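You operate a simulated robot arm through the tools that you are given. There is no shell and no other tool. Be economical: measure what you need, move in short steps, check, and stop when the job is done.

You run a simulated two-armed robot. Do the job below in one go: nothing can be reset, and whatever is moved stays where it is left.

JOB
Put the black rubber roller on the green tray. Put the blue cloth from the top of the red bench in the silver steel tray there. Open the right cream drawer, put the orange spool in the inside of the right cream drawer, then shut the drawer. Put the grey pad from the top of the red bench in the blue tray. Pick up the small eye bolt marked "65" from the top of the red bench with one hand, pass it to the other hand and put it on the bottom shelf of the side table. Close the right red drawer. Fetch the orange pin and stand it on top of the teal block. Any order will do. Set down upright: orange pin.

The check looks at the end state, three seconds after you hand in, the way a careful person would. Anything else that was tipped, shoved, dropped, spilled or broken makes it a failure. Flat cloth is picked up by pressing the open fingertips on it (5 to 10 N) and closing them slowly along it; thin cloth reads only 2 to 8 mm in the jaws.

ROBOT AND FRAMES
Two 7-joint arms with two-finger parallel grippers on one trunk, on a base that drives. Base frame: it is fixed to the floor where the robot stands at the start and does not move with it; the origin is under the middle of the robot, x ahead of it, y to its left, z up. Readings come in m, rad, newtons and seconds.
The left shoulder is at the start at [0.039, 0.174, 1.325], the right one opposite. With the tool pointing down near the work surface each hand reaches from about 0.1 to 0.44 m from the robot's upright axis, wherever it stands, measured 20 degrees to its own side. Places, roughly: black rubber roller (6x6x5 cm) [0.5, -0.2, 0.6]; blue cloth (7x5x4 cm) [0, -1.9, 0.9]; blue tray (24x16x4 cm) [-0.2, -2.1, 0.9]; bottom shelf of the side table [0.5, 1, 0.4]; green tray (15x19x3 cm) [-0.5, -2.2, 0.9]; grey pad (7x5x4 cm) [-0.8, -2.2, 0.9]; inside of the right cream drawer [-1.3, 2, 0.7]; orange pin (2x2x5 cm) [2.2, -2, 0.9]; orange spool (10x10x8 cm) [-0.4, -2, 0.9]; right cream drawer [-1.3, 2, 0.7]; right red drawer [-0.9, -1.8, 0.7]; small eye bolt [-1, -2.25, 1]; steel tray (26x20x5 cm) [0.2, -2.2, 0.9]; teal block (5x4x5 cm) [2.5, -2, 0.9]. Payload 3.6 kg a hand.
Tool frame (each hand has its own): the origin (TCP) lies between the finger pads and is the grasp point; the fingertips stand 0.03 m ahead of it; z points along the fingers, y is the line along which they close. The gripper opens to 0.11 m. The fingers are 0.02 m wide and 0.01 m thick; the gripper's body (0.048 by 0.112 m) begins 0.055 m behind the TCP.
Orientation is that of the tool frame in the base frame, as a unit quaternion [x, y, z, w]. With the fingers straight down and closing along the base's y, the tool's x points along the base's -x, its y along +y and its z along -z.

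CONTROLS
- The arms move only by the tool play_rows. It takes "left_commands", "right_commands" or both (then of equal length, played together; a hand with none holds still); each is a list that holds one entry, the list of rows, each a list of 6 numbers: the shift along the base's x, y, z in units of 20 mm (1.0 is 20 mm), then the turn, a rotation vector about the base's x, y, z in units of 6 degrees (1.0 is 6 degrees). In form: [[[dx, dy, dz, rx, ry, rz], ...]]. A call has 1 to 8 rows; each row shifts and turns the commanded pose from where the row before left it. "left_hand" and "right_hand" are, for a hand that has rows, the gripper command, from -1 (fully open) to 1 (shut), values between in proportion, set as the call begins (left out, the last holds). A call with a number of a shift or a turn outside -1 to 1 is refused whole. Each row takes 0.2 s and may step no farther than 0.05 m and 0.15 rad from the row before; otherwise, or with a gripper value out of range, the whole call is refused. A pose out of reach is approached as far as the arm can. The call stops where the force on the tool passes 40 N (or 10 N more than at its start, if that is more) or the arm is blocked; 0.2 s more then pass. Each finger travels about 0.153 m/s and halts on what it meets, pressing with about 42 N; the grip force reading is that of the motor and also rises with nothing between the fingers. The clock runs only during rows and for 0.2 s after the last one: add rows that do not move to give the fingers time. It gives the time, the measured TCP pose, the force on the tool (base axes), the opening and the grip force at its end, in the units of the frame above (readings bear some noise), with the torque about the TCP (base axes, N m) and any sound that the robot's microphone picked up, and new pictures: "pictures" is both (left out), scene, wrist or none (wrist: the cameras of the hands that moved).
- Cameras (640 x 400 px; columns grow to the right, rows downward): "scene" is now at [0.0891, -0.0028, 1.4565]; the picture's right is [-0.04, -1.00, -0.00], its down [-0.92, 0.03, -0.38] and it looks along [0.38, -0.01, -0.92] (base axes); focal length 289 px, centre (320, 200). "left" rides on the left gripper at [0.072, -0.017, -0.103] in its tool frame; the picture's right is [0.23, 0.97, 0.00], its down [-0.76, 0.18, -0.62] and it looks along [-0.61, 0.14, 0.78] (tool axes); focal length 222 px, centre (320, 200). "right" rides on the right gripper at [0.073, 0.017, -0.103] in its tool frame; the picture's right is [-0.23, 0.97, 0.00], its down [-0.76, -0.18, -0.62] and it looks along [-0.61, -0.14, 0.78] (tool axes); focal length 222 px, centre (320, 200). There is no depth. A picture from a camera that has moved, and an enlarged one, comes with that camera's place and axes in the base frame and with its lens.
- lift_body(by): slides the trunk up (or, below 0, down) by that many m; the arms and the scene camera ride with it, the base frame stays. It gives what a move gives, with no picture.
- drive_base(legs): drives the robot by 1 to 6 legs, each [ahead, left, turn to the left] in m, m and rad, along the robot's own axes; the way and the turn of a leg run together, so that a leg with both is an arc; at most 1.5 m and 3.142 rad a leg. The arms and the cameras ride along, it lands a little off, and it stops where it bumps. It gives what a move gives, and a new picture of the scene camera.
- pan_tilt(pan, tilt): turns the head with the scene camera to pan (to the left, within 1.501 rad either way) and tilt (down, from -0.506 to 1.204), counted from straight ahead of the robot. It gives what a move gives, and a new picture of the scene camera.
- close_up(camera, box): a new picture of the part [left, top, right, bottom] of that camera's present view, enlarged. No time passes.
- hand_in(): hands the job in; it is judged then, once.

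Work in short steps. Places have to be worked out from the pictures, the camera data and where the tool is seen: move nearer, look again, correct. Check each grasp and each placing, and mend what went wrong. You have 483 turns and 360 pictures in all, those below and enlarged ones among them. Open the grippers and draw the arms clear of the work before you hand the job in, unless the task says otherwise.

The tools are called after ">>>" by a JSON object that holds its "op" and its "data". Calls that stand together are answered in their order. play_rows: Moves the arms, as the interface text tells. Its arguments: {"type":"object","properties":{"left_commands":{"type":"array","items":{"type":"array","items":{"type":"array","items":{"type":"number"}}}},"left_hand":{"type":"number"},"right_commands":{"type":"array","items":{"type":"array","items":{"type":"array","items":{"type":"number"}}}},"right_hand":{"type":"number"},"pictures":{"type":"string","enum":["both","scene","wrist","none"]}},"required":[]} The other tools are called the same way: lift_body (by) slides the trunk up or down; drive_base (legs) drives the base; pan_tilt (pan, tilt) turns the head that bears the scene camera; close_up (camera, box) takes an enlarged picture of a part of a camera's view; hand_in () hands the job in.

At the start:

```text
clock: 0.0
left_tcp_pos: [0.2797, 0.1313, 0.8971]
left_tcp_rot: [0.018, 0.986, 0.163, 0.001]
left_wrist_force: [0.6, 0.0, 0.1]
left_torque: [-0.01, 0.02, 0.01]
left_opening: 0.1101
left_grasp_force: 0.1
right_tcp_pos: [0.2787, -0.2087, 0.9545]
right_tcp_rot: [0.0, 1.0, 0.0, -0.001]
right_wrist_force: [0.1, -0.9, 0.4]
right_torque: [0.0, 0.01, 0.01]
right_opening: 0.11
right_grasp_force: 0.1
trunk travel left (down, up): [-0.439, 0.324]
robot x, y, heading: [0.0004, -0.0003, -0.001]
head pan, tilt: [-0.037, 1.178]
```

scene: 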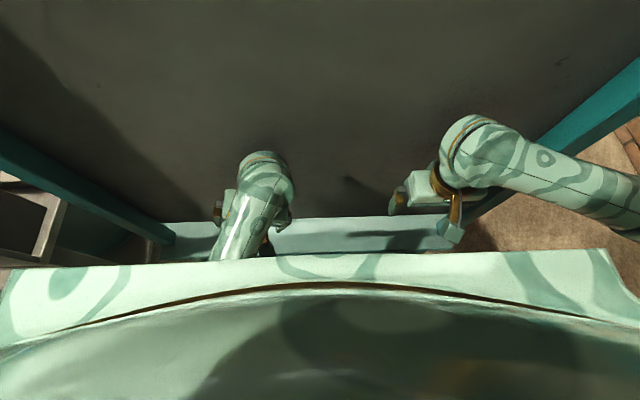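
right: 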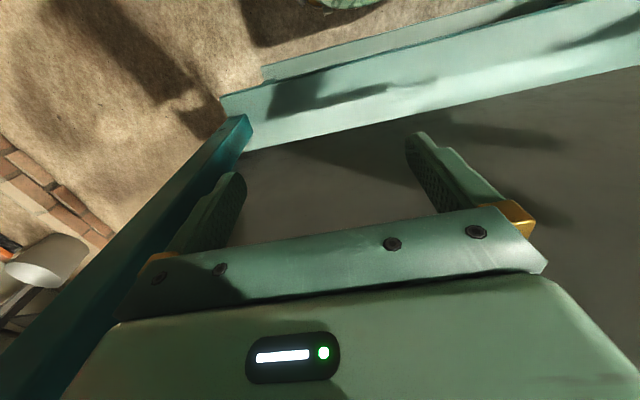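
left: 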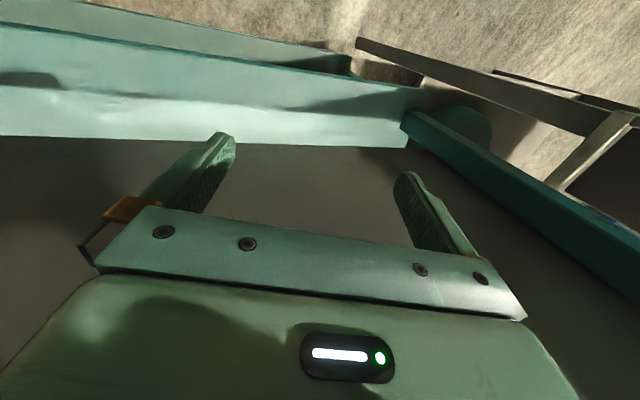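

I see a dark-topped bench right ahead. First I look around with the head to map the scene.

>>> {"op": "pan_tilt", "data": {"pan": 0, "tilt": 0.6}}

>>> {"op": "pan_tilt", "data": {"pan": -1.5, "tilt": 0.45}}

>>> {"op": "pan_tilt", "data": {"pan": 1.2, "tilt": 0.5}}

```text
clock: 1.0
left_tcp_pos: [0.2802, 0.1328, 0.8978]
left_tcp_rot: [0.018, 0.986, 0.164, 0.001]
left_wrist_force: [0.4, 0.6, 0.0]
left_torque: [-0.02, 0.02, 0.01]
left_opening: 0.1097
left_grasp_force: 0.0
right_tcp_pos: [0.2804, -0.2086, 0.9553]
right_tcp_rot: [0.0, 1.0, 0.0, 0.0]
right_wrist_force: [0.6, 0.5, -0.6]
right_torque: [-0.02, -0.03, 0.0]
right_opening: 0.11
right_grasp_force: 0.1
trunk travel left (down, up): [-0.439, 0.324]
robot x, y, heading: [0.0019, -0.0009, -0.001]
head pan, tilt: [0.0, 0.6]
camera scene: at [0.12, -0.0008, 1.4998], right [0.0, -1.0, 0.0], down [-0.57, 0.0, -0.82], along [0.82, 0.0, -0.57], focal length 289 px, centre (320, 200)
```

scene: 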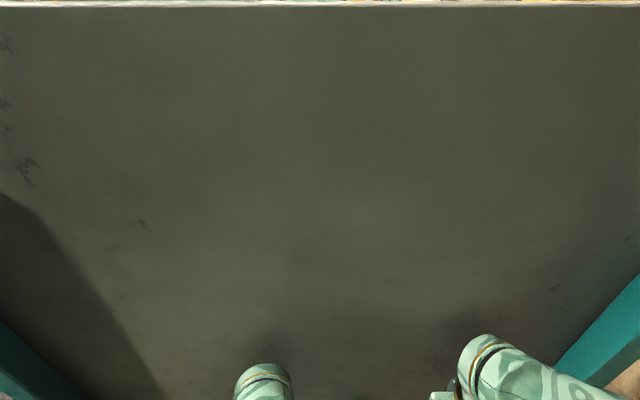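

```text
clock: 2.6
left_tcp_pos: [0.2801, 0.1339, 0.8979]
left_tcp_rot: [0.019, 0.986, 0.165, 0.001]
left_wrist_force: [0.7, -0.4, -0.7]
left_torque: [-0.01, -0.01, -0.01]
left_opening: 0.1099
left_grasp_force: 0.0
right_tcp_pos: [0.2792, -0.2079, 0.9548]
right_tcp_rot: [-0.001, 1.0, 0.0, 0.001]
right_wrist_force: [0.1, -0.2, 0.5]
right_torque: [0.0, -0.03, -0.02]
right_opening: 0.1098
right_grasp_force: 0.1
trunk travel left (down, up): [-0.439, 0.324]
robot x, y, heading: [0.0029, 0.0012, -0.002]
head pan, tilt: [-1.499, 0.45]
camera scene: at [0.0383, -0.0925, 1.5135], right [-1.0, -0.07, 0.0], down [-0.03, 0.43, -0.9], along [0.06, -0.9, -0.44], focal length 289 px, centre (320, 200)
```

scene: 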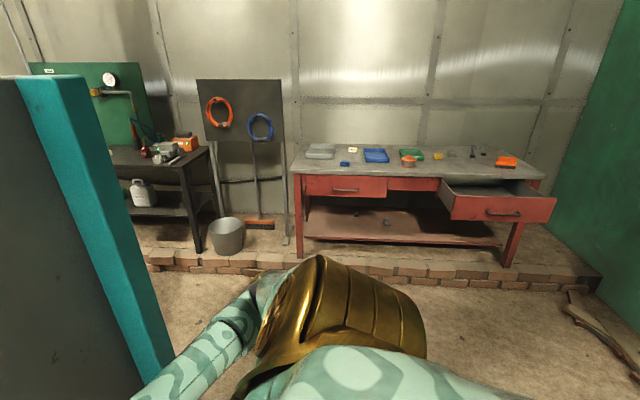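

```text
clock: 5.0
left_tcp_pos: [0.2799, 0.1324, 0.8981]
left_tcp_rot: [0.019, 0.986, 0.165, -0.001]
left_wrist_force: [0.3, -0.4, -0.1]
left_torque: [0.01, -0.02, 0.0]
left_opening: 0.1102
left_grasp_force: 0.0
right_tcp_pos: [0.2797, -0.2095, 0.9543]
right_tcp_rot: [0.0, 1.0, -0.001, 0.0]
right_wrist_force: [0.8, 0.6, 0.2]
right_torque: [0.01, 0.01, 0.03]
right_opening: 0.11
right_grasp_force: 0.2
trunk travel left (down, up): [-0.439, 0.324]
robot x, y, heading: [-0.0022, -0.0003, 0.001]
head pan, tilt: [1.201, 0.499]
camera scene: at [0.0646, 0.084, 1.509], right [0.93, -0.36, 0.0], down [-0.17, -0.45, -0.88], along [0.32, 0.82, -0.48], focal length 289 px, centre (320, 200)
```

scene: 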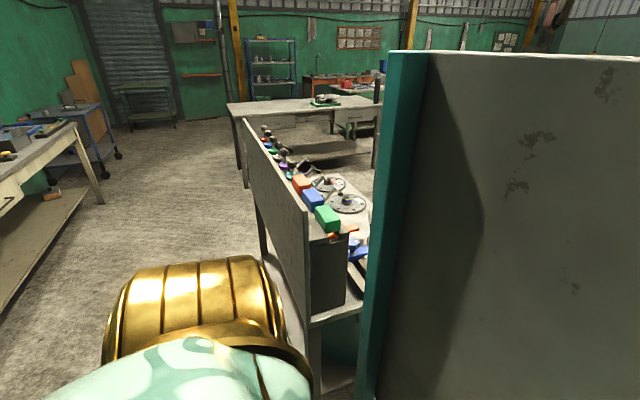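

A tall partition stands ahead, with red bench behind-right and a cream bench left. I look for the roller and side table nearby.

>>> {"op": "pan_tilt", "data": {"pan": 0.8, "tilt": 1.0}}

>>> {"op": "pan_tilt", "data": {"pan": -0.8, "tilt": 0.9}}

>>> {"op": "close_up", "data": {"camera": "right", "box": [0, 0, 640, 400]}}

```text
clock: 5.9
left_tcp_pos: [0.2799, 0.1334, 0.898]
left_tcp_rot: [0.019, 0.986, 0.165, 0.001]
left_wrist_force: [-0.4, 0.3, -0.8]
left_torque: [-0.02, 0.02, 0.01]
left_opening: 0.1102
left_grasp_force: 0.1
right_tcp_pos: [0.2803, -0.2085, 0.9559]
right_tcp_rot: [-0.001, 1.0, 0.0, 0.001]
right_wrist_force: [-0.1, 1.1, -0.1]
right_torque: [0.0, 0.03, 0.02]
right_opening: 0.1101
right_grasp_force: 0.0
trunk travel left (down, up): [-0.439, 0.324]
robot x, y, heading: [-0.0008, 0.0025, -0.0]
head pan, tilt: [0.799, 1.0]
camera scene: at [0.0802, 0.0493, 1.468], right [0.72, -0.7, 0.0], down [-0.59, -0.6, -0.54], along [0.38, 0.39, -0.84], focal length 289 px, centre (320, 200)
```

scene: 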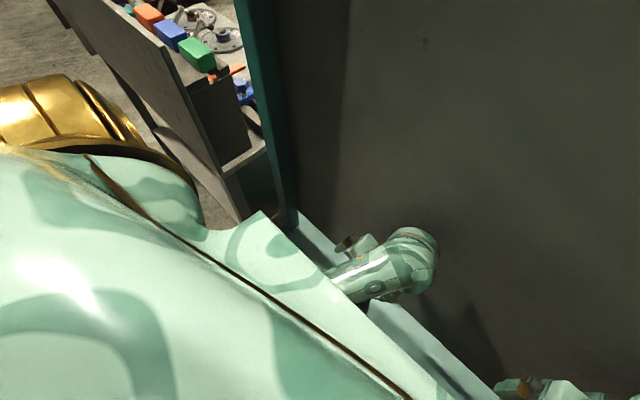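

```text
clock: 7.6
left_tcp_pos: [0.2794, 0.1331, 0.8978]
left_tcp_rot: [0.019, 0.986, 0.165, 0.0]
left_wrist_force: [0.0, 0.3, 0.0]
left_torque: [0.05, -0.03, 0.02]
left_opening: 0.1099
left_grasp_force: 0.0
right_tcp_pos: [0.2797, -0.2085, 0.9548]
right_tcp_rot: [-0.001, 1.0, 0.0, 0.001]
right_wrist_force: [-0.5, -0.4, -0.1]
right_torque: [0.02, 0.0, 0.0]
right_opening: 0.11
right_grasp_force: 0.1
trunk travel left (down, up): [-0.439, 0.324]
robot x, y, heading: [-0.0002, 0.0001, 0.0]
head pan, tilt: [-0.799, 0.901]
camera scene: at [0.0843, -0.0549, 1.4751], right [-0.72, -0.7, 0.0], down [-0.55, 0.56, -0.62], along [0.43, -0.44, -0.78], focal length 289 px, centre (320, 200)
```

scene: 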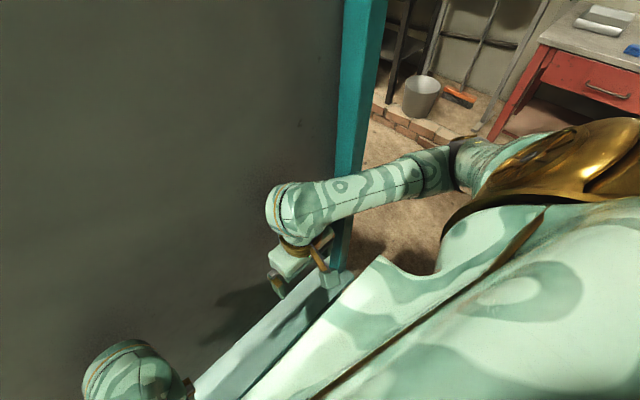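

```text
1.00 times, centred on (320, 200) of right (not enlarged: the box is as wide or as high as the picture)
camera zoom: at [0.2076, -0.1918, 1.0588], right [0.23, 0.97, 0.0], down [0.76, -0.18, 0.62], along [0.61, -0.14, -0.78], focal length 222 px, centre (320, 200)
```

zoom: 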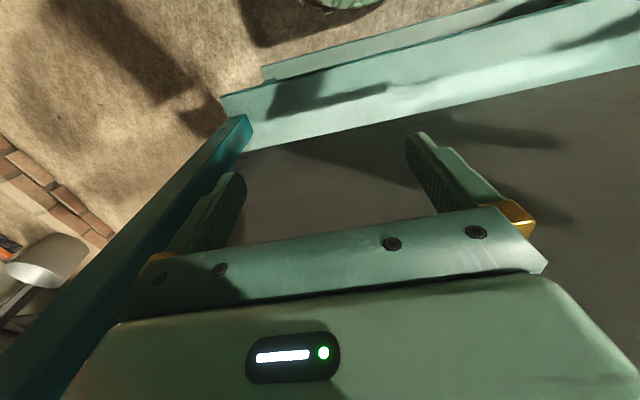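

The roller isn't visible; the partition hides something. I back up a bit to see it whole.

>>> {"op": "drive_base", "data": {"legs": [[-0.5, 0, 0]]}}

>>> {"op": "pan_tilt", "data": {"pan": 0, "tilt": 0.5}}

```text
clock: 10.5
left_tcp_pos: [-0.2141, 0.1341, 0.8973]
left_tcp_rot: [0.017, 0.986, 0.165, 0.002]
left_wrist_force: [-0.1, 0.3, -0.7]
left_torque: [0.03, 0.01, 0.01]
left_opening: 0.11
left_grasp_force: 0.0
right_tcp_pos: [-0.2126, -0.208, 0.9556]
right_tcp_rot: [-0.002, 1.0, -0.001, 0.001]
right_wrist_force: [-0.3, -0.2, -0.2]
right_torque: [0.01, 0.0, -0.03]
right_opening: 0.11
right_grasp_force: 0.1
trunk travel left (down, up): [-0.439, 0.324]
robot x, y, heading: [-0.4938, -0.0012, 0.005]
head pan, tilt: [-0.799, 0.901]
camera scene: at [-0.4087, -0.0554, 1.4752], right [-0.71, -0.7, 0.0], down [-0.55, 0.56, -0.62], along [0.43, -0.44, -0.78], focal length 289 px, centre (320, 200)
```

scene: 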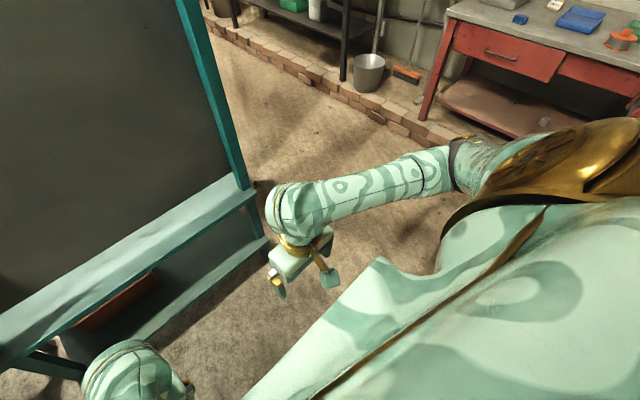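

```text
clock: 11.6
left_tcp_pos: [-0.2129, 0.1329, 0.898]
left_tcp_rot: [0.018, 0.986, 0.166, 0.001]
left_wrist_force: [-0.7, -0.6, -0.5]
left_torque: [0.03, 0.01, -0.02]
left_opening: 0.1101
left_grasp_force: 0.0
right_tcp_pos: [-0.2125, -0.2071, 0.9562]
right_tcp_rot: [-0.001, 1.0, 0.0, 0.0]
right_wrist_force: [-0.5, -0.2, -0.6]
right_torque: [0.0, -0.01, -0.02]
right_opening: 0.1102
right_grasp_force: 0.0
trunk travel left (down, up): [-0.439, 0.324]
robot x, y, heading: [-0.4912, -0.0016, 0.005]
head pan, tilt: [0.0, 0.499]
camera scene: at [-0.3696, -0.0013, 1.509], right [0.0, -1.0, 0.0], down [-0.48, 0.0, -0.88], along [0.88, 0.0, -0.48], focal length 289 px, centre (320, 200)
```

scene: 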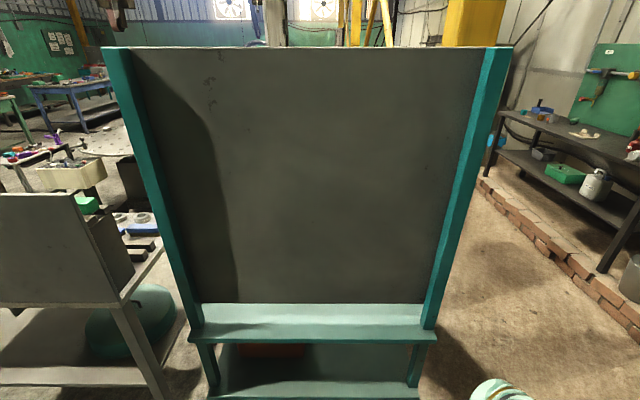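

The panel is at about x 0.36 with a ledge at z≈0.65; the roller must be behind. I go round the right side.

>>> {"op": "drive_base", "data": {"legs": [[0, -0.9, 0], [0.7, 0, 0]]}}

>>> {"op": "pan_tilt", "data": {"pan": 0.6, "tilt": 0.6}}

>>> {"op": "pan_tilt", "data": {"pan": -0.5, "tilt": 0.6}}

```text
clock: 19.8
left_tcp_pos: [0.4867, -0.7584, 0.8985]
left_tcp_rot: [0.015, 0.986, 0.165, -0.001]
left_wrist_force: [0.6, 0.3, -0.4]
left_torque: [-0.02, 0.0, 0.01]
left_opening: 0.1099
left_grasp_force: 0.1
right_tcp_pos: [0.4899, -1.101, 0.9552]
right_tcp_rot: [-0.004, 1.0, 0.0, 0.0]
right_wrist_force: [-0.3, -0.5, 0.0]
right_torque: [0.01, 0.01, 0.02]
right_opening: 0.1102
right_grasp_force: 0.2
trunk travel left (down, up): [-0.439, 0.324]
robot x, y, heading: [0.2094, -0.8961, 0.013]
head pan, tilt: [0.0, 0.499]
camera scene: at [0.3321, -0.8941, 1.5089], right [0.01, -1.0, 0.0], down [-0.48, 0.0, -0.88], along [0.88, 0.01, -0.48], focal length 289 px, centre (320, 200)
```

scene: 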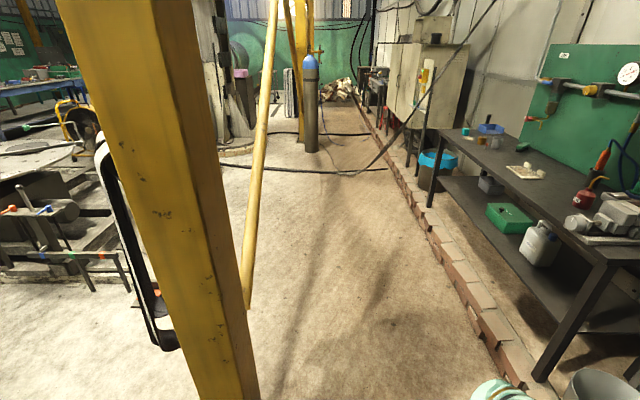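

```text
clock: 20.8
left_tcp_pos: [0.4874, -0.759, 0.8975]
left_tcp_rot: [0.015, 0.986, 0.166, 0.0]
left_wrist_force: [0.0, -0.8, 0.4]
left_torque: [0.02, 0.0, -0.03]
left_opening: 0.1102
left_grasp_force: 0.1
right_tcp_pos: [0.4894, -1.1008, 0.9556]
right_tcp_rot: [-0.004, 1.0, 0.0, 0.0]
right_wrist_force: [0.2, 0.1, 0.3]
right_torque: [0.02, 0.02, 0.01]
right_opening: 0.1097
right_grasp_force: 0.1
trunk travel left (down, up): [-0.439, 0.324]
robot x, y, heading: [0.2089, -0.8929, 0.011]
head pan, tilt: [0.6, 0.6]
camera scene: at [0.3131, -0.8444, 1.4999], right [0.57, -0.82, 0.0], down [-0.46, -0.32, -0.83], along [0.68, 0.47, -0.56], focal length 289 px, centre (320, 200)
```

scene: 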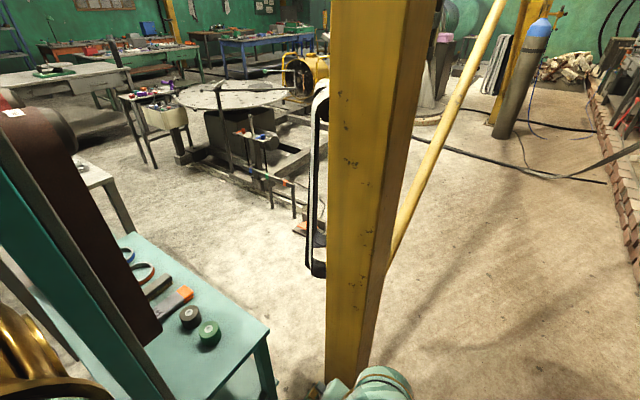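

```text
clock: 22.1
left_tcp_pos: [0.4877, -0.7586, 0.8983]
left_tcp_rot: [0.015, 0.986, 0.165, 0.0]
left_wrist_force: [-0.5, -0.2, 0.8]
left_torque: [-0.03, -0.01, -0.01]
left_opening: 0.1098
left_grasp_force: 0.0
right_tcp_pos: [0.4899, -1.1, 0.9539]
right_tcp_rot: [-0.004, 1.0, 0.001, 0.001]
right_wrist_force: [0.2, 0.8, -0.7]
right_torque: [0.02, 0.03, -0.04]
right_opening: 0.11
right_grasp_force: 0.0
trunk travel left (down, up): [-0.439, 0.324]
robot x, y, heading: [0.2107, -0.8915, 0.005]
head pan, tilt: [-0.499, 0.6]
camera scene: at [0.3184, -0.9365, 1.4999], right [-0.47, -0.88, 0.0], down [-0.5, 0.27, -0.82], along [0.73, -0.39, -0.57], focal length 289 px, centre (320, 200)
```

scene: 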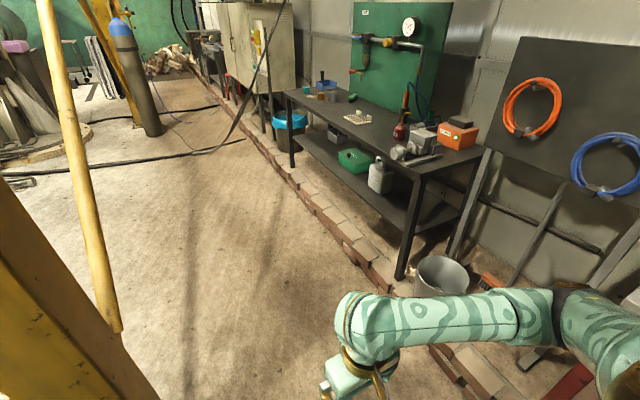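

The teal table with rollers is behind the panel, a yellow post stands nearby. I zoom on the rollers and post base.

>>> {"op": "pan_tilt", "data": {"pan": 0.7, "tilt": 0.8}}

>>> {"op": "close_up", "data": {"camera": "scene", "box": [120, 100, 320, 225]}}

```text
clock: 23.5
left_tcp_pos: [0.4867, -0.7593, 0.898]
left_tcp_rot: [0.015, 0.986, 0.166, 0.0]
left_wrist_force: [-0.5, -0.4, 0.5]
left_torque: [-0.02, 0.02, -0.03]
left_opening: 0.1097
left_grasp_force: 0.0
right_tcp_pos: [0.4888, -1.1009, 0.9549]
right_tcp_rot: [-0.004, 1.0, -0.001, 0.0]
right_wrist_force: [-0.6, -0.3, 0.1]
right_torque: [0.01, -0.03, -0.03]
right_opening: 0.1101
right_grasp_force: 0.1
trunk travel left (down, up): [-0.439, 0.324]
robot x, y, heading: [0.2125, -0.8909, 0.004]
head pan, tilt: [0.7, 0.799]
camera scene: at [0.3018, -0.8424, 1.4831], right [0.65, -0.76, 0.0], down [-0.55, -0.47, -0.7], along [0.53, 0.45, -0.72], focal length 289 px, centre (320, 200)
```

scene: 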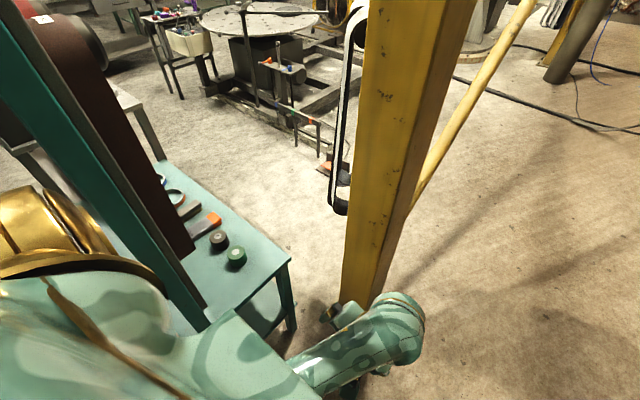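

```text
3.20 times, centred on (220, 162) of scene
camera zoom: at [0.3018, -0.8424, 1.4831], right [0.65, -0.76, 0.0], down [-0.55, -0.47, -0.7], along [0.53, 0.45, -0.72], focal length 925 px, centre (640, 320)
```

zoom: 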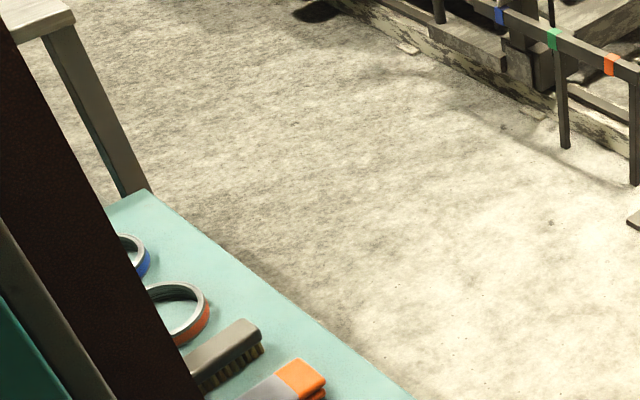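

Post is around (1.0,-0.5). I go past it along y≈-1.15 and look back from the other side.

>>> {"op": "drive_base", "data": {"legs": [[0, -0.25, 0], [1.3, 0, 0]]}}

>>> {"op": "pan_tilt", "data": {"pan": 1.4, "tilt": 0.6}}

```text
clock: 31.5
left_tcp_pos: [1.7961, -1.0132, 0.8969]
left_tcp_rot: [0.021, 0.986, 0.166, 0.001]
left_wrist_force: [-0.4, -0.1, -0.1]
left_torque: [-0.02, 0.01, -0.02]
left_opening: 0.11
left_grasp_force: 0.2
right_tcp_pos: [1.7952, -1.3543, 0.9553]
right_tcp_rot: [0.001, 1.0, 0.0, 0.0]
right_wrist_force: [-0.1, 0.2, -0.6]
right_torque: [-0.01, 0.0, 0.0]
right_opening: 0.11
right_grasp_force: 0.1
trunk travel left (down, up): [-0.439, 0.324]
robot x, y, heading: [1.5167, -1.1479, -0.003]
head pan, tilt: [0.7, 0.799]
camera scene: at [1.6104, -1.0948, 1.483], right [0.64, -0.77, 0.0], down [-0.55, -0.46, -0.7], along [0.53, 0.45, -0.72], focal length 289 px, centre (320, 200)
```

scene: 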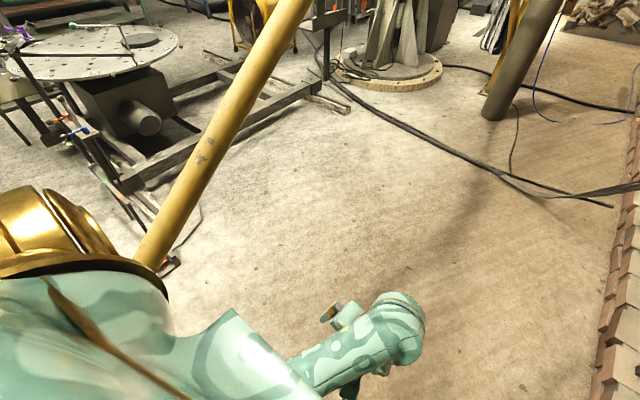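

```text
clock: 32.6
left_tcp_pos: [1.7954, -1.0129, 0.8978]
left_tcp_rot: [0.019, 0.986, 0.166, 0.0]
left_wrist_force: [-0.9, 0.2, -0.3]
left_torque: [-0.01, 0.0, 0.01]
left_opening: 0.1101
left_grasp_force: 0.1
right_tcp_pos: [1.7957, -1.3545, 0.9552]
right_tcp_rot: [0.001, 1.0, 0.001, 0.0]
right_wrist_force: [-0.4, -0.1, -0.3]
right_torque: [0.02, -0.01, 0.03]
right_opening: 0.1099
right_grasp_force: 0.0
trunk travel left (down, up): [-0.439, 0.324]
robot x, y, heading: [1.5166, -1.1467, -0.0]
head pan, tilt: [1.4, 0.6]
camera scene: at [1.5636, -1.0596, 1.4999], right [0.98, -0.17, 0.0], down [-0.1, -0.56, -0.82], along [0.14, 0.81, -0.57], focal length 289 px, centre (320, 200)
```

scene: 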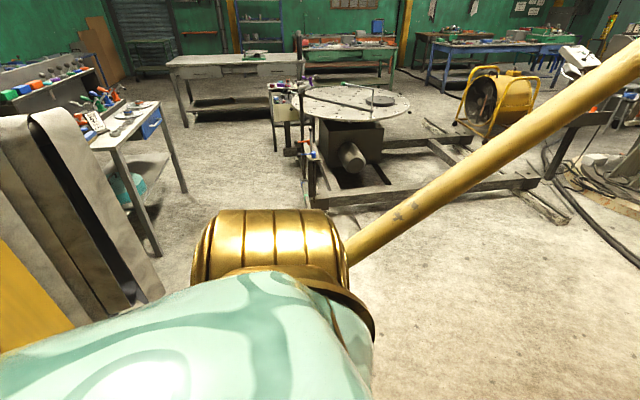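

The shoulder hides the brace foot; I turn the robot to face +y to see the region clearly.

>>> {"op": "drive_base", "data": {"legs": [[0, 0, 2.0]]}}

>>> {"op": "pan_tilt", "data": {"pan": 0, "tilt": 0.6}}

```text
clock: 37.8
left_tcp_pos: [1.2758, -0.9524, 0.8975]
left_tcp_rot: [0.824, -0.542, -0.089, 0.14]
left_wrist_force: [0.2, -0.2, -0.4]
left_torque: [0.02, 0.01, 0.0]
left_opening: 0.11
left_grasp_force: 0.1
right_tcp_pos: [1.5844, -0.8029, 0.9548]
right_tcp_rot: [0.847, -0.532, 0.0, 0.0]
right_wrist_force: [0.3, -0.8, -0.4]
right_torque: [0.02, 0.03, 0.01]
right_opening: 0.1099
right_grasp_force: 0.1
trunk travel left (down, up): [-0.439, 0.324]
robot x, y, heading: [1.5188, -1.1464, 2.013]
head pan, tilt: [1.4, 0.6]
camera scene: at [1.414, -1.1394, 1.4999], right [-0.27, 0.96, 0.0], down [0.54, 0.15, -0.83], along [-0.79, -0.23, -0.56], focal length 289 px, centre (320, 200)
```

scene: 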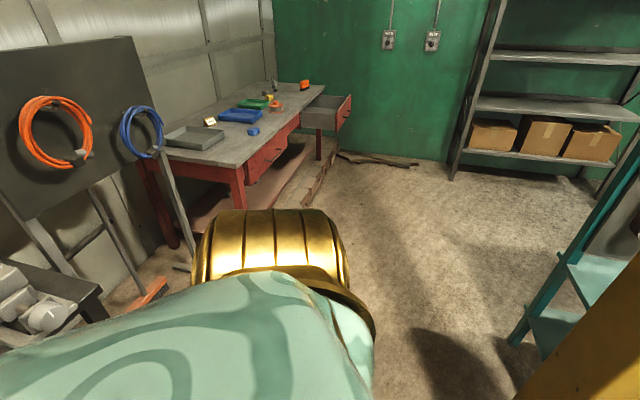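

```text
clock: 39.3
left_tcp_pos: [1.275, -0.9507, 0.898]
left_tcp_rot: [0.824, -0.542, -0.089, 0.14]
left_wrist_force: [-0.7, -0.7, -0.2]
left_torque: [0.02, 0.02, -0.01]
left_opening: 0.11
left_grasp_force: 0.0
right_tcp_pos: [1.5834, -0.8037, 0.9546]
right_tcp_rot: [0.847, -0.532, 0.0, 0.0]
right_wrist_force: [-0.5, 0.0, 0.6]
right_torque: [0.0, -0.02, 0.0]
right_opening: 0.11
right_grasp_force: 0.0
trunk travel left (down, up): [-0.439, 0.324]
robot x, y, heading: [1.5176, -1.1465, 2.018]
head pan, tilt: [0.0, 0.6]
camera scene: at [1.4608, -1.0356, 1.4999], right [0.9, 0.43, 0.0], down [0.24, -0.51, -0.82], along [-0.36, 0.74, -0.57], focal length 289 px, centre (320, 200)
```

scene: 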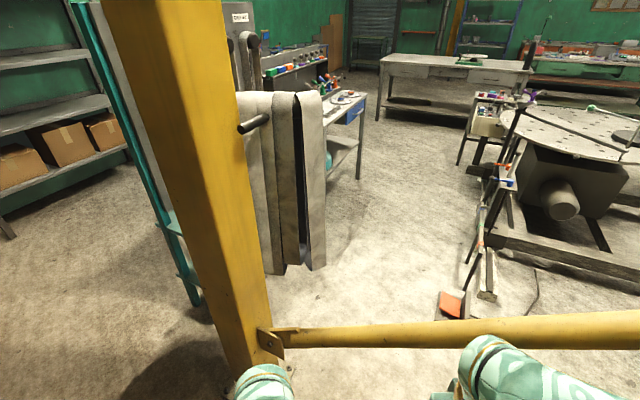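

The brace blocks that side, so the roller gets fetched later by going round. I start with the orange pin: turn to face -y (the black bench).

>>> {"op": "drive_base", "data": {"legs": [[0, 0, -2.5], [0, 0, -1.088]]}}

>>> {"op": "pan_tilt", "data": {"pan": 0.5, "tilt": 0.6}}

```text
clock: 48.3
left_tcp_pos: [1.6567, -1.4202, 0.8981]
left_tcp_rot: [0.7, 0.694, 0.118, 0.116]
left_wrist_force: [-0.1, 0.6, 0.4]
left_torque: [0.02, 0.01, 0.0]
left_opening: 0.1101
left_grasp_force: 0.0
right_tcp_pos: [1.3163, -1.4304, 0.9552]
right_tcp_rot: [0.697, 0.717, 0.0, 0.0]
right_wrist_force: [-1.0, 0.6, 0.1]
right_torque: [0.01, -0.01, -0.01]
right_opening: 0.1101
right_grasp_force: 0.0
trunk travel left (down, up): [-0.439, 0.324]
robot x, y, heading: [1.5178, -1.1471, -1.539]
head pan, tilt: [0.0, 0.6]
camera scene: at [1.517, -1.2692, 1.4999], right [-1.0, -0.03, 0.0], down [-0.02, 0.56, -0.82], along [0.02, -0.82, -0.57], focal length 289 px, centre (320, 200)
```

scene: 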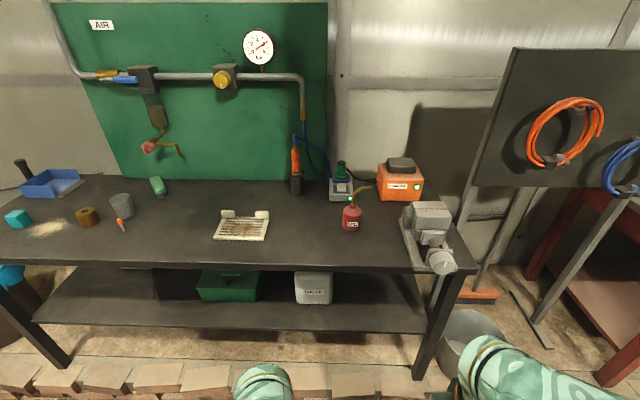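

```text
clock: 49.3
left_tcp_pos: [1.6578, -1.421, 0.8973]
left_tcp_rot: [0.7, 0.694, 0.119, 0.115]
left_wrist_force: [-1.1, -0.9, -0.2]
left_torque: [-0.01, -0.06, 0.03]
left_opening: 0.1101
left_grasp_force: 0.0
right_tcp_pos: [1.3175, -1.4306, 0.9553]
right_tcp_rot: [0.697, 0.717, 0.001, 0.0]
right_wrist_force: [0.1, 0.2, 0.1]
right_torque: [0.02, -0.01, 0.01]
right_opening: 0.1101
right_grasp_force: 0.1
trunk travel left (down, up): [-0.439, 0.324]
robot x, y, heading: [1.5157, -1.1483, -1.542]
head pan, tilt: [0.499, 0.6]
camera scene: at [1.559, -1.2573, 1.4999], right [-0.86, -0.5, 0.0], down [-0.28, 0.49, -0.82], along [0.41, -0.71, -0.57], focal length 289 px, centre (320, 200)
```

scene: 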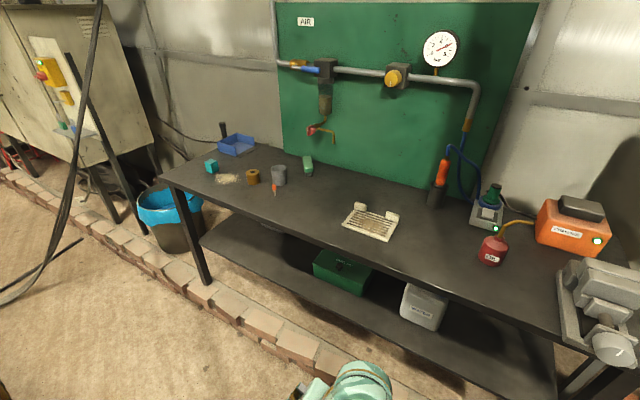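

Pin ≈ (2.19,-2.0), block ≈ (2.52,-1.98), bench edge y≈-1.87. I raise the trunk a bit and drive in front of the pin.

>>> {"op": "lift_body", "data": {"by": 0.12}}

>>> {"op": "drive_base", "data": {"legs": [[0, 0.52, 0], [0.38, 0, -0.03]]}}

>>> {"op": "pan_tilt", "data": {"pan": 0.3, "tilt": 0.95}}

>>> {"op": "close_up", "data": {"camera": "left", "box": [0, 0, 640, 400]}}

```text
clock: 50.0
left_tcp_pos: [1.7294, -1.4239, 0.9377]
left_tcp_rot: [0.696, 0.672, 0.174, 0.186]
left_wrist_force: [-0.3, 0.1, 0.7]
left_torque: [0.0, 0.0, 0.01]
left_opening: 0.1102
left_grasp_force: 0.0
right_tcp_pos: [1.3163, -1.4305, 1.0022]
right_tcp_rot: [0.697, 0.717, -0.002, 0.001]
right_wrist_force: [0.5, 0.2, -1.0]
right_torque: [0.0, -0.02, 0.04]
right_opening: 0.1099
right_grasp_force: 0.0
trunk travel left (down, up): [-0.486, 0.277]
robot x, y, heading: [1.5154, -1.1434, -1.547]
head pan, tilt: [0.499, 0.6]
stopped: the arm was blocked; the commanded pose is now the measured one
```

```text
clock: 55.0
left_tcp_pos: [2.2499, -1.7902, 0.9359]
left_tcp_rot: [0.705, 0.662, 0.172, 0.187]
left_wrist_force: [0.5, 0.4, 0.7]
left_torque: [0.02, 0.01, 0.02]
left_opening: 0.11
left_grasp_force: 0.0
right_tcp_pos: [1.8369, -1.7855, 1.0022]
right_tcp_rot: [0.707, 0.707, -0.002, 0.002]
right_wrist_force: [0.3, -0.8, 0.2]
right_torque: [0.01, 0.0, 0.0]
right_opening: 0.11
right_grasp_force: 0.1
trunk travel left (down, up): [-0.486, 0.277]
robot x, y, heading: [2.0464, -1.5062, -1.573]
head pan, tilt: [0.499, 0.6]
camera scene: at [2.0851, -1.6097, 1.5468], right [-0.88, -0.48, 0.0], down [-0.27, 0.5, -0.82], along [0.4, -0.72, -0.57], focal length 289 px, centre (320, 200)
```

scene: 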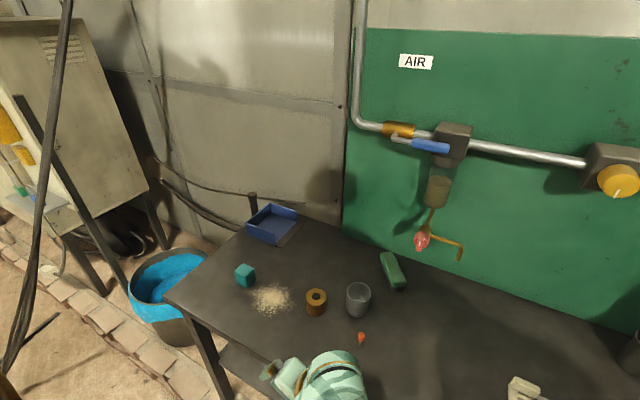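

```text
clock: 55.9
left_tcp_pos: [2.2508, -1.7889, 0.9366]
left_tcp_rot: [0.705, 0.661, 0.172, 0.189]
left_wrist_force: [-0.1, -0.7, 0.2]
left_torque: [0.0, 0.0, 0.0]
left_opening: 0.1098
left_grasp_force: 0.0
right_tcp_pos: [1.8375, -1.7848, 1.003]
right_tcp_rot: [0.708, 0.707, 0.0, 0.001]
right_wrist_force: [0.6, 0.0, 0.7]
right_torque: [0.01, 0.0, -0.01]
right_opening: 0.1101
right_grasp_force: 0.0
trunk travel left (down, up): [-0.486, 0.277]
robot x, y, heading: [2.0415, -1.5064, -1.572]
head pan, tilt: [0.3, 0.949]
camera scene: at [2.0644, -1.6005, 1.5186], right [-0.95, -0.3, 0.0], down [-0.24, 0.78, -0.58], along [0.17, -0.56, -0.81], focal length 289 px, centre (320, 200)
```

scene: 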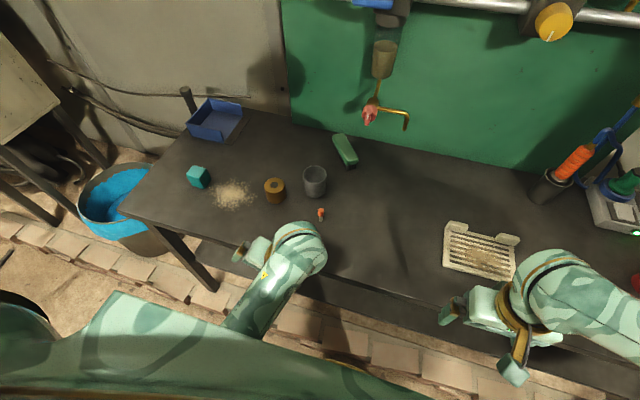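

```text
1.00 times, centred on (320, 200) of left (not enlarged: the box is as wide or as high as the picture)
camera zoom: at [2.19, -1.7129, 1.0177], right [0.86, 0.18, 0.48], down [-0.2, -0.75, 0.63], along [0.47, -0.64, -0.61], focal length 222 px, centre (320, 200)
```

zoom: 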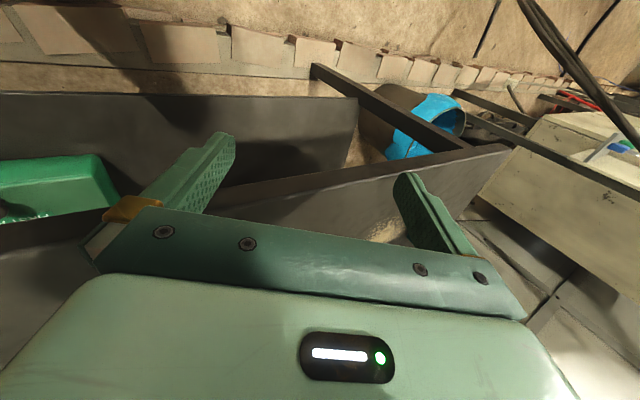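

I zoom in to see how the pin stands, and the block.

>>> {"op": "close_up", "data": {"camera": "scene", "box": [170, 130, 362, 250]}}

```text
3.33 times, centred on (266, 190) of scene
camera zoom: at [2.0644, -1.6005, 1.5186], right [-0.95, -0.3, 0.0], down [-0.24, 0.78, -0.58], along [0.17, -0.56, -0.81], focal length 964 px, centre (500, 233)
```

zoom: 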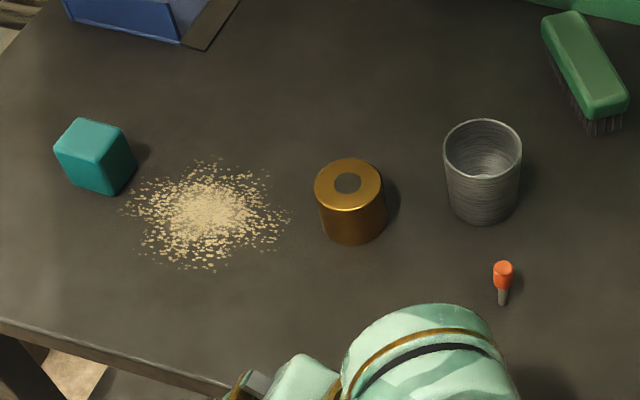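

Pin stands upright at about (2.183,-1.997), bench top ≈0.85. I level the left hand and raise it, then drive 0.1 closer.

>>> {"op": "play_rows", "data": {"left_commands": [[[0, 0, 0.7, 0.04, 0.82, 0.1], [0, 0, 0.7, 0.04, 0.82, 0.1], [0, 0, 0.7, 0.04, 0.82, 0.1], [0, 0, 0.7, 0.04, 0.82, 0.1], [0, 0, 0.4, 0.04, 0.82, 0.1], [0, 0, 0, 0.04, 0.82, 0.1], [0, 0, 0, 0, 0, 0]]], "left_hand": 0, "pictures": "none"}}

>>> {"op": "drive_base", "data": {"legs": [[0.11, 0, 0]]}}

```text
clock: 56.6
left_tcp_pos: [2.3206, -1.786, 0.9646]
left_tcp_rot: [0.712, 0.653, 0.179, 0.184]
left_wrist_force: [0.0, -0.4, 0.8]
left_torque: [-0.02, -0.01, -0.01]
left_opening: 0.055
left_grasp_force: 0.1
right_tcp_pos: [1.8378, -1.7847, 1.0031]
right_tcp_rot: [0.707, 0.707, -0.002, 0.002]
right_wrist_force: [1.0, 0.8, -0.2]
right_torque: [-0.01, -0.02, 0.02]
right_opening: 0.1098
right_grasp_force: 0.0
trunk travel left (down, up): [-0.486, 0.277]
robot x, y, heading: [2.0436, -1.507, -1.569]
head pan, tilt: [0.3, 0.949]
stopped in row 3 (left hand): the arm was blocked; the commanded pose is now the measured one
```

```text
clock: 57.7
left_tcp_pos: [2.3193, -1.8572, 0.9634]
left_tcp_rot: [0.714, 0.652, 0.18, 0.183]
left_wrist_force: [0.3, 0.5, 0.6]
left_torque: [-0.01, -0.02, 0.01]
left_opening: 0.0548
left_grasp_force: 0.1
right_tcp_pos: [1.8367, -1.8565, 1.002]
right_tcp_rot: [0.708, 0.706, -0.002, 0.001]
right_wrist_force: [-0.1, -0.8, 0.0]
right_torque: [0.0, -0.02, 0.01]
right_opening: 0.1099
right_grasp_force: 0.0
trunk travel left (down, up): [-0.486, 0.277]
robot x, y, heading: [2.0425, -1.5705, -1.572]
head pan, tilt: [0.3, 0.949]
stopped in leg 1: the robot was blocked; the commanded pose is now the measured one
camera scene: at [2.0642, -1.6724, 1.5183], right [-0.96, -0.29, 0.0], down [-0.24, 0.78, -0.58], along [0.17, -0.55, -0.81], focal length 289 px, centre (320, 200)
```

scene: 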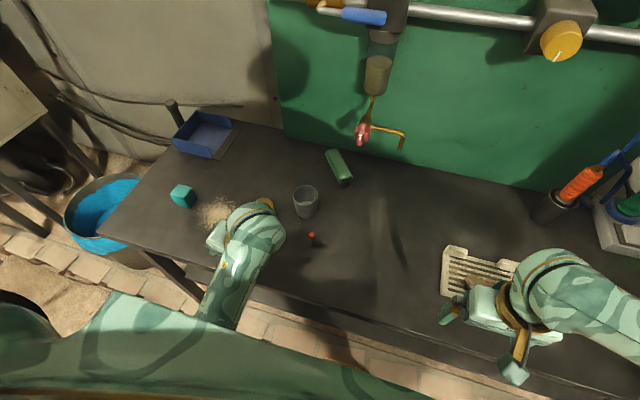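

The base is stopped by the curb at y=-1.57; the left arm seems folded to a limit. I move the hand outward and toward the pin while levelling.

>>> {"op": "play_rows", "data": {"left_commands": [[[-0.5, -1, 0, 0, 0, 0], [-0.5, -1, 0, 0, 0, 0], [-0.5, -0.5, 0.5, 0.04, 0.82, 0.1], [-0.5, 0, 0.5, 0.04, 0.82, 0.1], [-0.5, 0, 0.5, 0.04, 0.82, 0.1], [-0.5, 0, 0, 0.04, 0.82, 0.1]]], "pictures": "scene"}}

```text
clock: 58.5
left_tcp_pos: [2.3639, -1.8977, 0.9756]
left_tcp_rot: [0.703, 0.635, 0.231, 0.224]
left_wrist_force: [0.6, 0.8, 0.1]
left_torque: [0.01, 0.03, 0.01]
left_opening: 0.0547
left_grasp_force: 0.0
right_tcp_pos: [1.8357, -1.8549, 1.0018]
right_tcp_rot: [0.708, 0.707, -0.003, 0.002]
right_wrist_force: [-0.5, -0.3, 1.0]
right_torque: [0.0, -0.02, 0.01]
right_opening: 0.1098
right_grasp_force: 0.0
trunk travel left (down, up): [-0.486, 0.277]
robot x, y, heading: [2.0492, -1.5757, -1.573]
head pan, tilt: [0.3, 0.949]
stopped in row 3 (left hand): the arm was blocked; the commanded pose is now the measured one
camera scene: at [2.0647, -1.6698, 1.5185], right [-0.96, -0.3, 0.0], down [-0.24, 0.78, -0.58], along [0.17, -0.56, -0.81], focal length 289 px, centre (320, 200)
```

scene: 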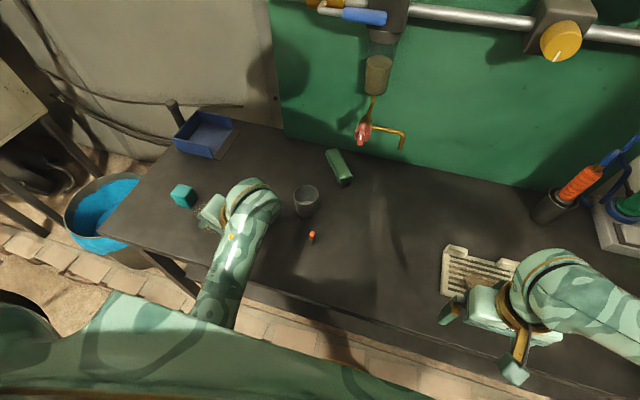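

The left arm drifts oddly; I look at its elbow and shoulder.

>>> {"op": "pan_tilt", "data": {"pan": 1.1, "tilt": 1.2}}

>>> {"op": "close_up", "data": {"camera": "right", "box": [0, 0, 640, 400]}}

```text
clock: 59.6
left_tcp_pos: [2.3648, -1.8982, 0.9751]
left_tcp_rot: [0.702, 0.635, 0.232, 0.223]
left_wrist_force: [0.9, 0.5, 0.3]
left_torque: [-0.04, 0.0, -0.01]
left_opening: 0.0549
left_grasp_force: 0.1
right_tcp_pos: [1.8367, -1.8556, 1.0025]
right_tcp_rot: [0.708, 0.706, -0.003, 0.002]
right_wrist_force: [-0.4, -0.5, -0.9]
right_torque: [0.03, -0.03, 0.02]
right_opening: 0.11
right_grasp_force: 0.0
trunk travel left (down, up): [-0.486, 0.277]
robot x, y, heading: [2.05, -1.5755, -1.571]
head pan, tilt: [1.1, 1.201]
camera scene: at [2.0926, -1.6256, 1.5023], right [-0.46, -0.89, 0.0], down [-0.83, 0.42, -0.36], along [0.32, -0.16, -0.93], focal length 289 px, centre (320, 200)
```

scene: 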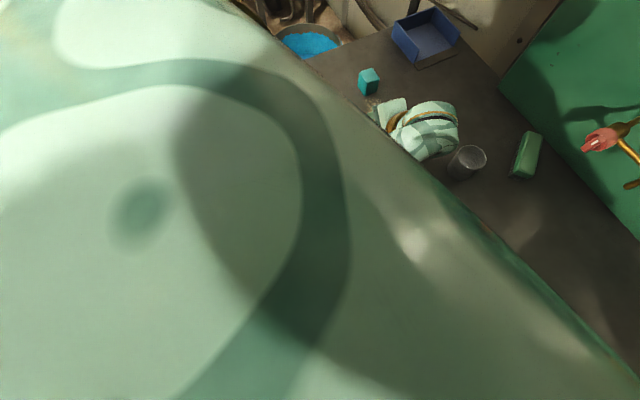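

```text
1.00 times, centred on (320, 200) of right (not enlarged: the box is as wide or as high as the picture)
camera zoom: at [1.855, -1.7817, 1.106], right [0.97, -0.23, 0.0], down [-0.18, -0.76, 0.63], along [-0.14, -0.61, -0.78], focal length 222 px, centre (320, 200)
```

zoom: 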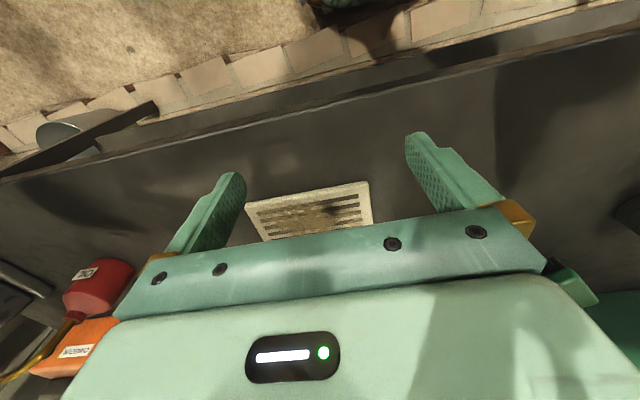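

I test the left arm with a small pure motion to learn what limits it.

>>> {"op": "play_rows", "data": {"left_commands": [[[0, 0, -0.5, 0, 0, 0], [0, 0, -0.5, 0, 0, 0]]], "pictures": "none"}}

>>> {"op": "play_rows", "data": {"left_commands": [[[0, -0.5, 0, 0, 0, 0], [0, -0.5, 0, 0, 0, 0]]], "pictures": "none"}}

>>> {"op": "play_rows", "data": {"left_commands": [[[-0.5, 0, 0, 0, 0, 0], [-0.5, 0, 0, 0, 0, 0]]], "pictures": "none"}}

>>> {"op": "play_rows", "data": {"left_commands": [[[0, 0, 0, 0, 0.7, 0], [0, 0, 0, 0, 0.7, 0]]], "pictures": "none"}}

```text
clock: 60.2
left_tcp_pos: [2.3719, -1.8993, 0.9585]
left_tcp_rot: [0.701, 0.633, 0.236, 0.229]
left_wrist_force: [-0.3, 0.3, -0.3]
left_torque: [0.02, -0.03, -0.02]
left_opening: 0.0549
left_grasp_force: 0.1
right_tcp_pos: [1.8369, -1.8541, 1.0026]
right_tcp_rot: [0.707, 0.707, -0.002, 0.001]
right_wrist_force: [-0.3, -0.9, 0.6]
right_torque: [-0.01, -0.01, 0.03]
right_opening: 0.11
right_grasp_force: 0.1
trunk travel left (down, up): [-0.486, 0.277]
robot x, y, heading: [2.0421, -1.5737, -1.569]
head pan, tilt: [1.1, 1.201]
```

```text
clock: 60.8
left_tcp_pos: [2.3824, -1.9149, 0.9588]
left_tcp_rot: [0.7, 0.627, 0.25, 0.235]
left_wrist_force: [-0.1, -0.1, 0.7]
left_torque: [0.01, -0.01, -0.04]
left_opening: 0.0552
left_grasp_force: 0.1
right_tcp_pos: [1.8379, -1.8556, 1.0021]
right_tcp_rot: [0.708, 0.707, -0.003, 0.001]
right_wrist_force: [0.7, -0.3, -0.5]
right_torque: [0.0, 0.01, -0.01]
right_opening: 0.1099
right_grasp_force: 0.0
trunk travel left (down, up): [-0.486, 0.277]
robot x, y, heading: [2.0471, -1.5757, -1.575]
head pan, tilt: [1.1, 1.201]
```

```text
clock: 61.6
left_tcp_pos: [2.394, -1.919, 0.9657]
left_tcp_rot: [0.688, 0.619, 0.274, 0.261]
left_wrist_force: [0.3, 0.1, 0.3]
left_torque: [-0.02, -0.03, -0.02]
left_opening: 0.055
left_grasp_force: 0.2
right_tcp_pos: [1.8373, -1.8544, 1.0031]
right_tcp_rot: [0.708, 0.706, -0.003, 0.001]
right_wrist_force: [0.5, 0.2, -0.9]
right_torque: [0.01, -0.02, -0.04]
right_opening: 0.11
right_grasp_force: 0.0
trunk travel left (down, up): [-0.486, 0.277]
robot x, y, heading: [2.0432, -1.5744, -1.573]
head pan, tilt: [1.1, 1.201]
stopped in row 2 (left hand): the arm was blocked; the commanded pose is now the measured one
```

```text
clock: 62.4
left_tcp_pos: [2.4346, -1.9142, 0.9744]
left_tcp_rot: [0.695, 0.624, 0.26, 0.244]
left_wrist_force: [0.6, 0.0, -0.3]
left_torque: [0.01, 0.03, 0.0]
left_opening: 0.0549
left_grasp_force: 0.1
right_tcp_pos: [1.8366, -1.8538, 1.0028]
right_tcp_rot: [0.708, 0.707, -0.002, 0.001]
right_wrist_force: [-0.5, -0.2, 0.4]
right_torque: [-0.02, 0.0, -0.03]
right_opening: 0.1096
right_grasp_force: 0.2
trunk travel left (down, up): [-0.486, 0.277]
robot x, y, heading: [2.0444, -1.5702, -1.575]
head pan, tilt: [1.1, 1.201]
stopped in row 2 (left hand): the arm was blocked; the commanded pose is now the measured one
```

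Something (elbow/joint limit) forces the left arm outward. I back off from the bench to free space and work the arm out there.

>>> {"op": "drive_base", "data": {"legs": [[-0.35, 0, 0]]}}

>>> {"op": "play_rows", "data": {"left_commands": [[[1, 0, 0, 0, 0, 0], [1, 0, 0, 0, 0, 0], [1, 0, 0, 0, 0, 0], [1, 0, 0, 0, 0, 0], [1, 0, 0, 0, 0, 0]]], "pictures": "none"}}

>>> {"op": "play_rows", "data": {"left_commands": [[[0, 0, 0, 0, 0.7, 0], [0, 0, 0, 0, 0.7, 0], [0, 0, 0, 0, 0.7, 0]]], "pictures": "none"}}

>>> {"op": "pan_tilt", "data": {"pan": 0.9, "tilt": 0.8}}

```text
clock: 64.6
left_tcp_pos: [2.4348, -1.5656, 0.976]
left_tcp_rot: [0.695, 0.624, 0.26, 0.244]
left_wrist_force: [0.2, 0.1, 1.5]
left_torque: [0.0, 0.01, -0.04]
left_opening: 0.0554
left_grasp_force: 0.1
right_tcp_pos: [1.839, -1.5076, 1.0031]
right_tcp_rot: [0.708, 0.707, -0.002, 0.001]
right_wrist_force: [0.3, 0.0, 0.0]
right_torque: [-0.01, -0.01, 0.01]
right_opening: 0.1101
right_grasp_force: 0.0
trunk travel left (down, up): [-0.486, 0.277]
robot x, y, heading: [2.0448, -1.227, -1.572]
head pan, tilt: [1.1, 1.201]
camera scene: at [2.0927, -1.2773, 1.5023], right [-0.45, -0.89, 0.0], down [-0.83, 0.42, -0.36], along [0.32, -0.16, -0.93], focal length 289 px, centre (320, 200)
```

scene: 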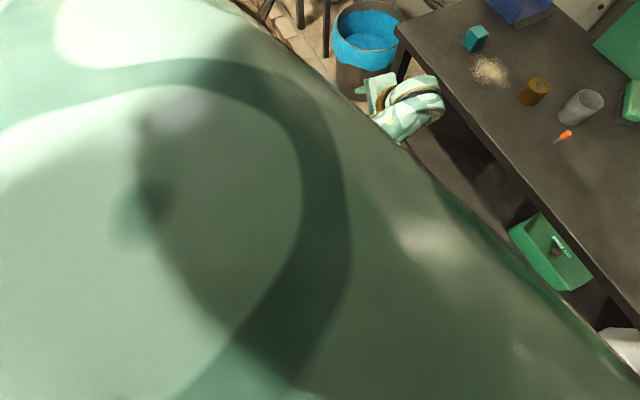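

```text
clock: 65.8
left_tcp_pos: [2.5353, -1.5662, 0.9736]
left_tcp_rot: [0.696, 0.624, 0.26, 0.242]
left_wrist_force: [1.0, -0.4, -0.5]
left_torque: [0.0, -0.03, 0.05]
left_opening: 0.0547
left_grasp_force: 0.1
right_tcp_pos: [1.8378, -1.5065, 1.003]
right_tcp_rot: [0.707, 0.707, -0.003, 0.002]
right_wrist_force: [0.0, 0.1, 0.2]
right_torque: [0.0, 0.01, 0.0]
right_opening: 0.11
right_grasp_force: 0.1
trunk travel left (down, up): [-0.486, 0.277]
robot x, y, heading: [2.0453, -1.2273, -1.571]
head pan, tilt: [1.1, 1.201]
```

```text
clock: 66.6
left_tcp_pos: [2.5347, -1.5647, 0.9745]
left_tcp_rot: [0.72, 0.647, 0.182, 0.172]
left_wrist_force: [0.6, 0.2, 0.4]
left_torque: [-0.02, -0.02, -0.04]
left_opening: 0.0548
left_grasp_force: 0.1
right_tcp_pos: [1.8382, -1.5078, 1.0022]
right_tcp_rot: [0.707, 0.707, -0.003, 0.001]
right_wrist_force: [0.6, 0.1, 0.0]
right_torque: [-0.01, -0.01, 0.0]
right_opening: 0.1103
right_grasp_force: 0.1
trunk travel left (down, up): [-0.486, 0.277]
robot x, y, heading: [2.0459, -1.2292, -1.572]
head pan, tilt: [1.1, 1.201]
```

```text
clock: 67.5
left_tcp_pos: [2.5347, -1.5651, 0.9751]
left_tcp_rot: [0.719, 0.648, 0.183, 0.172]
left_wrist_force: [-0.3, 0.3, 0.1]
left_torque: [0.01, 0.01, 0.0]
left_opening: 0.0549
left_grasp_force: 0.1
right_tcp_pos: [1.8382, -1.5061, 1.0032]
right_tcp_rot: [0.707, 0.707, -0.003, 0.002]
right_wrist_force: [-0.5, -0.6, -0.1]
right_torque: [0.02, 0.0, 0.02]
right_opening: 0.1101
right_grasp_force: 0.1
trunk travel left (down, up): [-0.486, 0.277]
robot x, y, heading: [2.0458, -1.2303, -1.574]
head pan, tilt: [0.901, 0.799]
camera scene: at [2.1061, -1.3029, 1.53], right [-0.62, -0.79, 0.0], down [-0.56, 0.44, -0.7], along [0.55, -0.43, -0.72], focal length 289 px, centre (320, 200)
```

scene: 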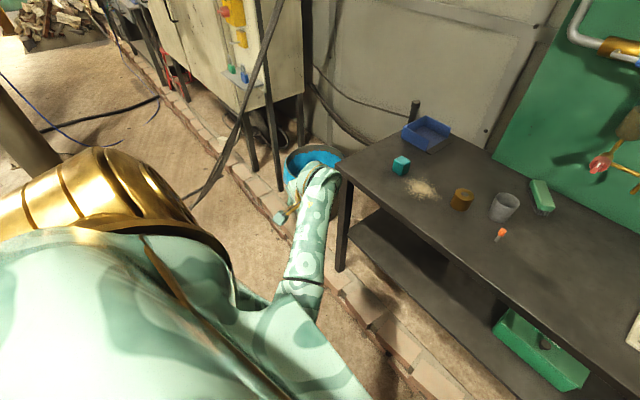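

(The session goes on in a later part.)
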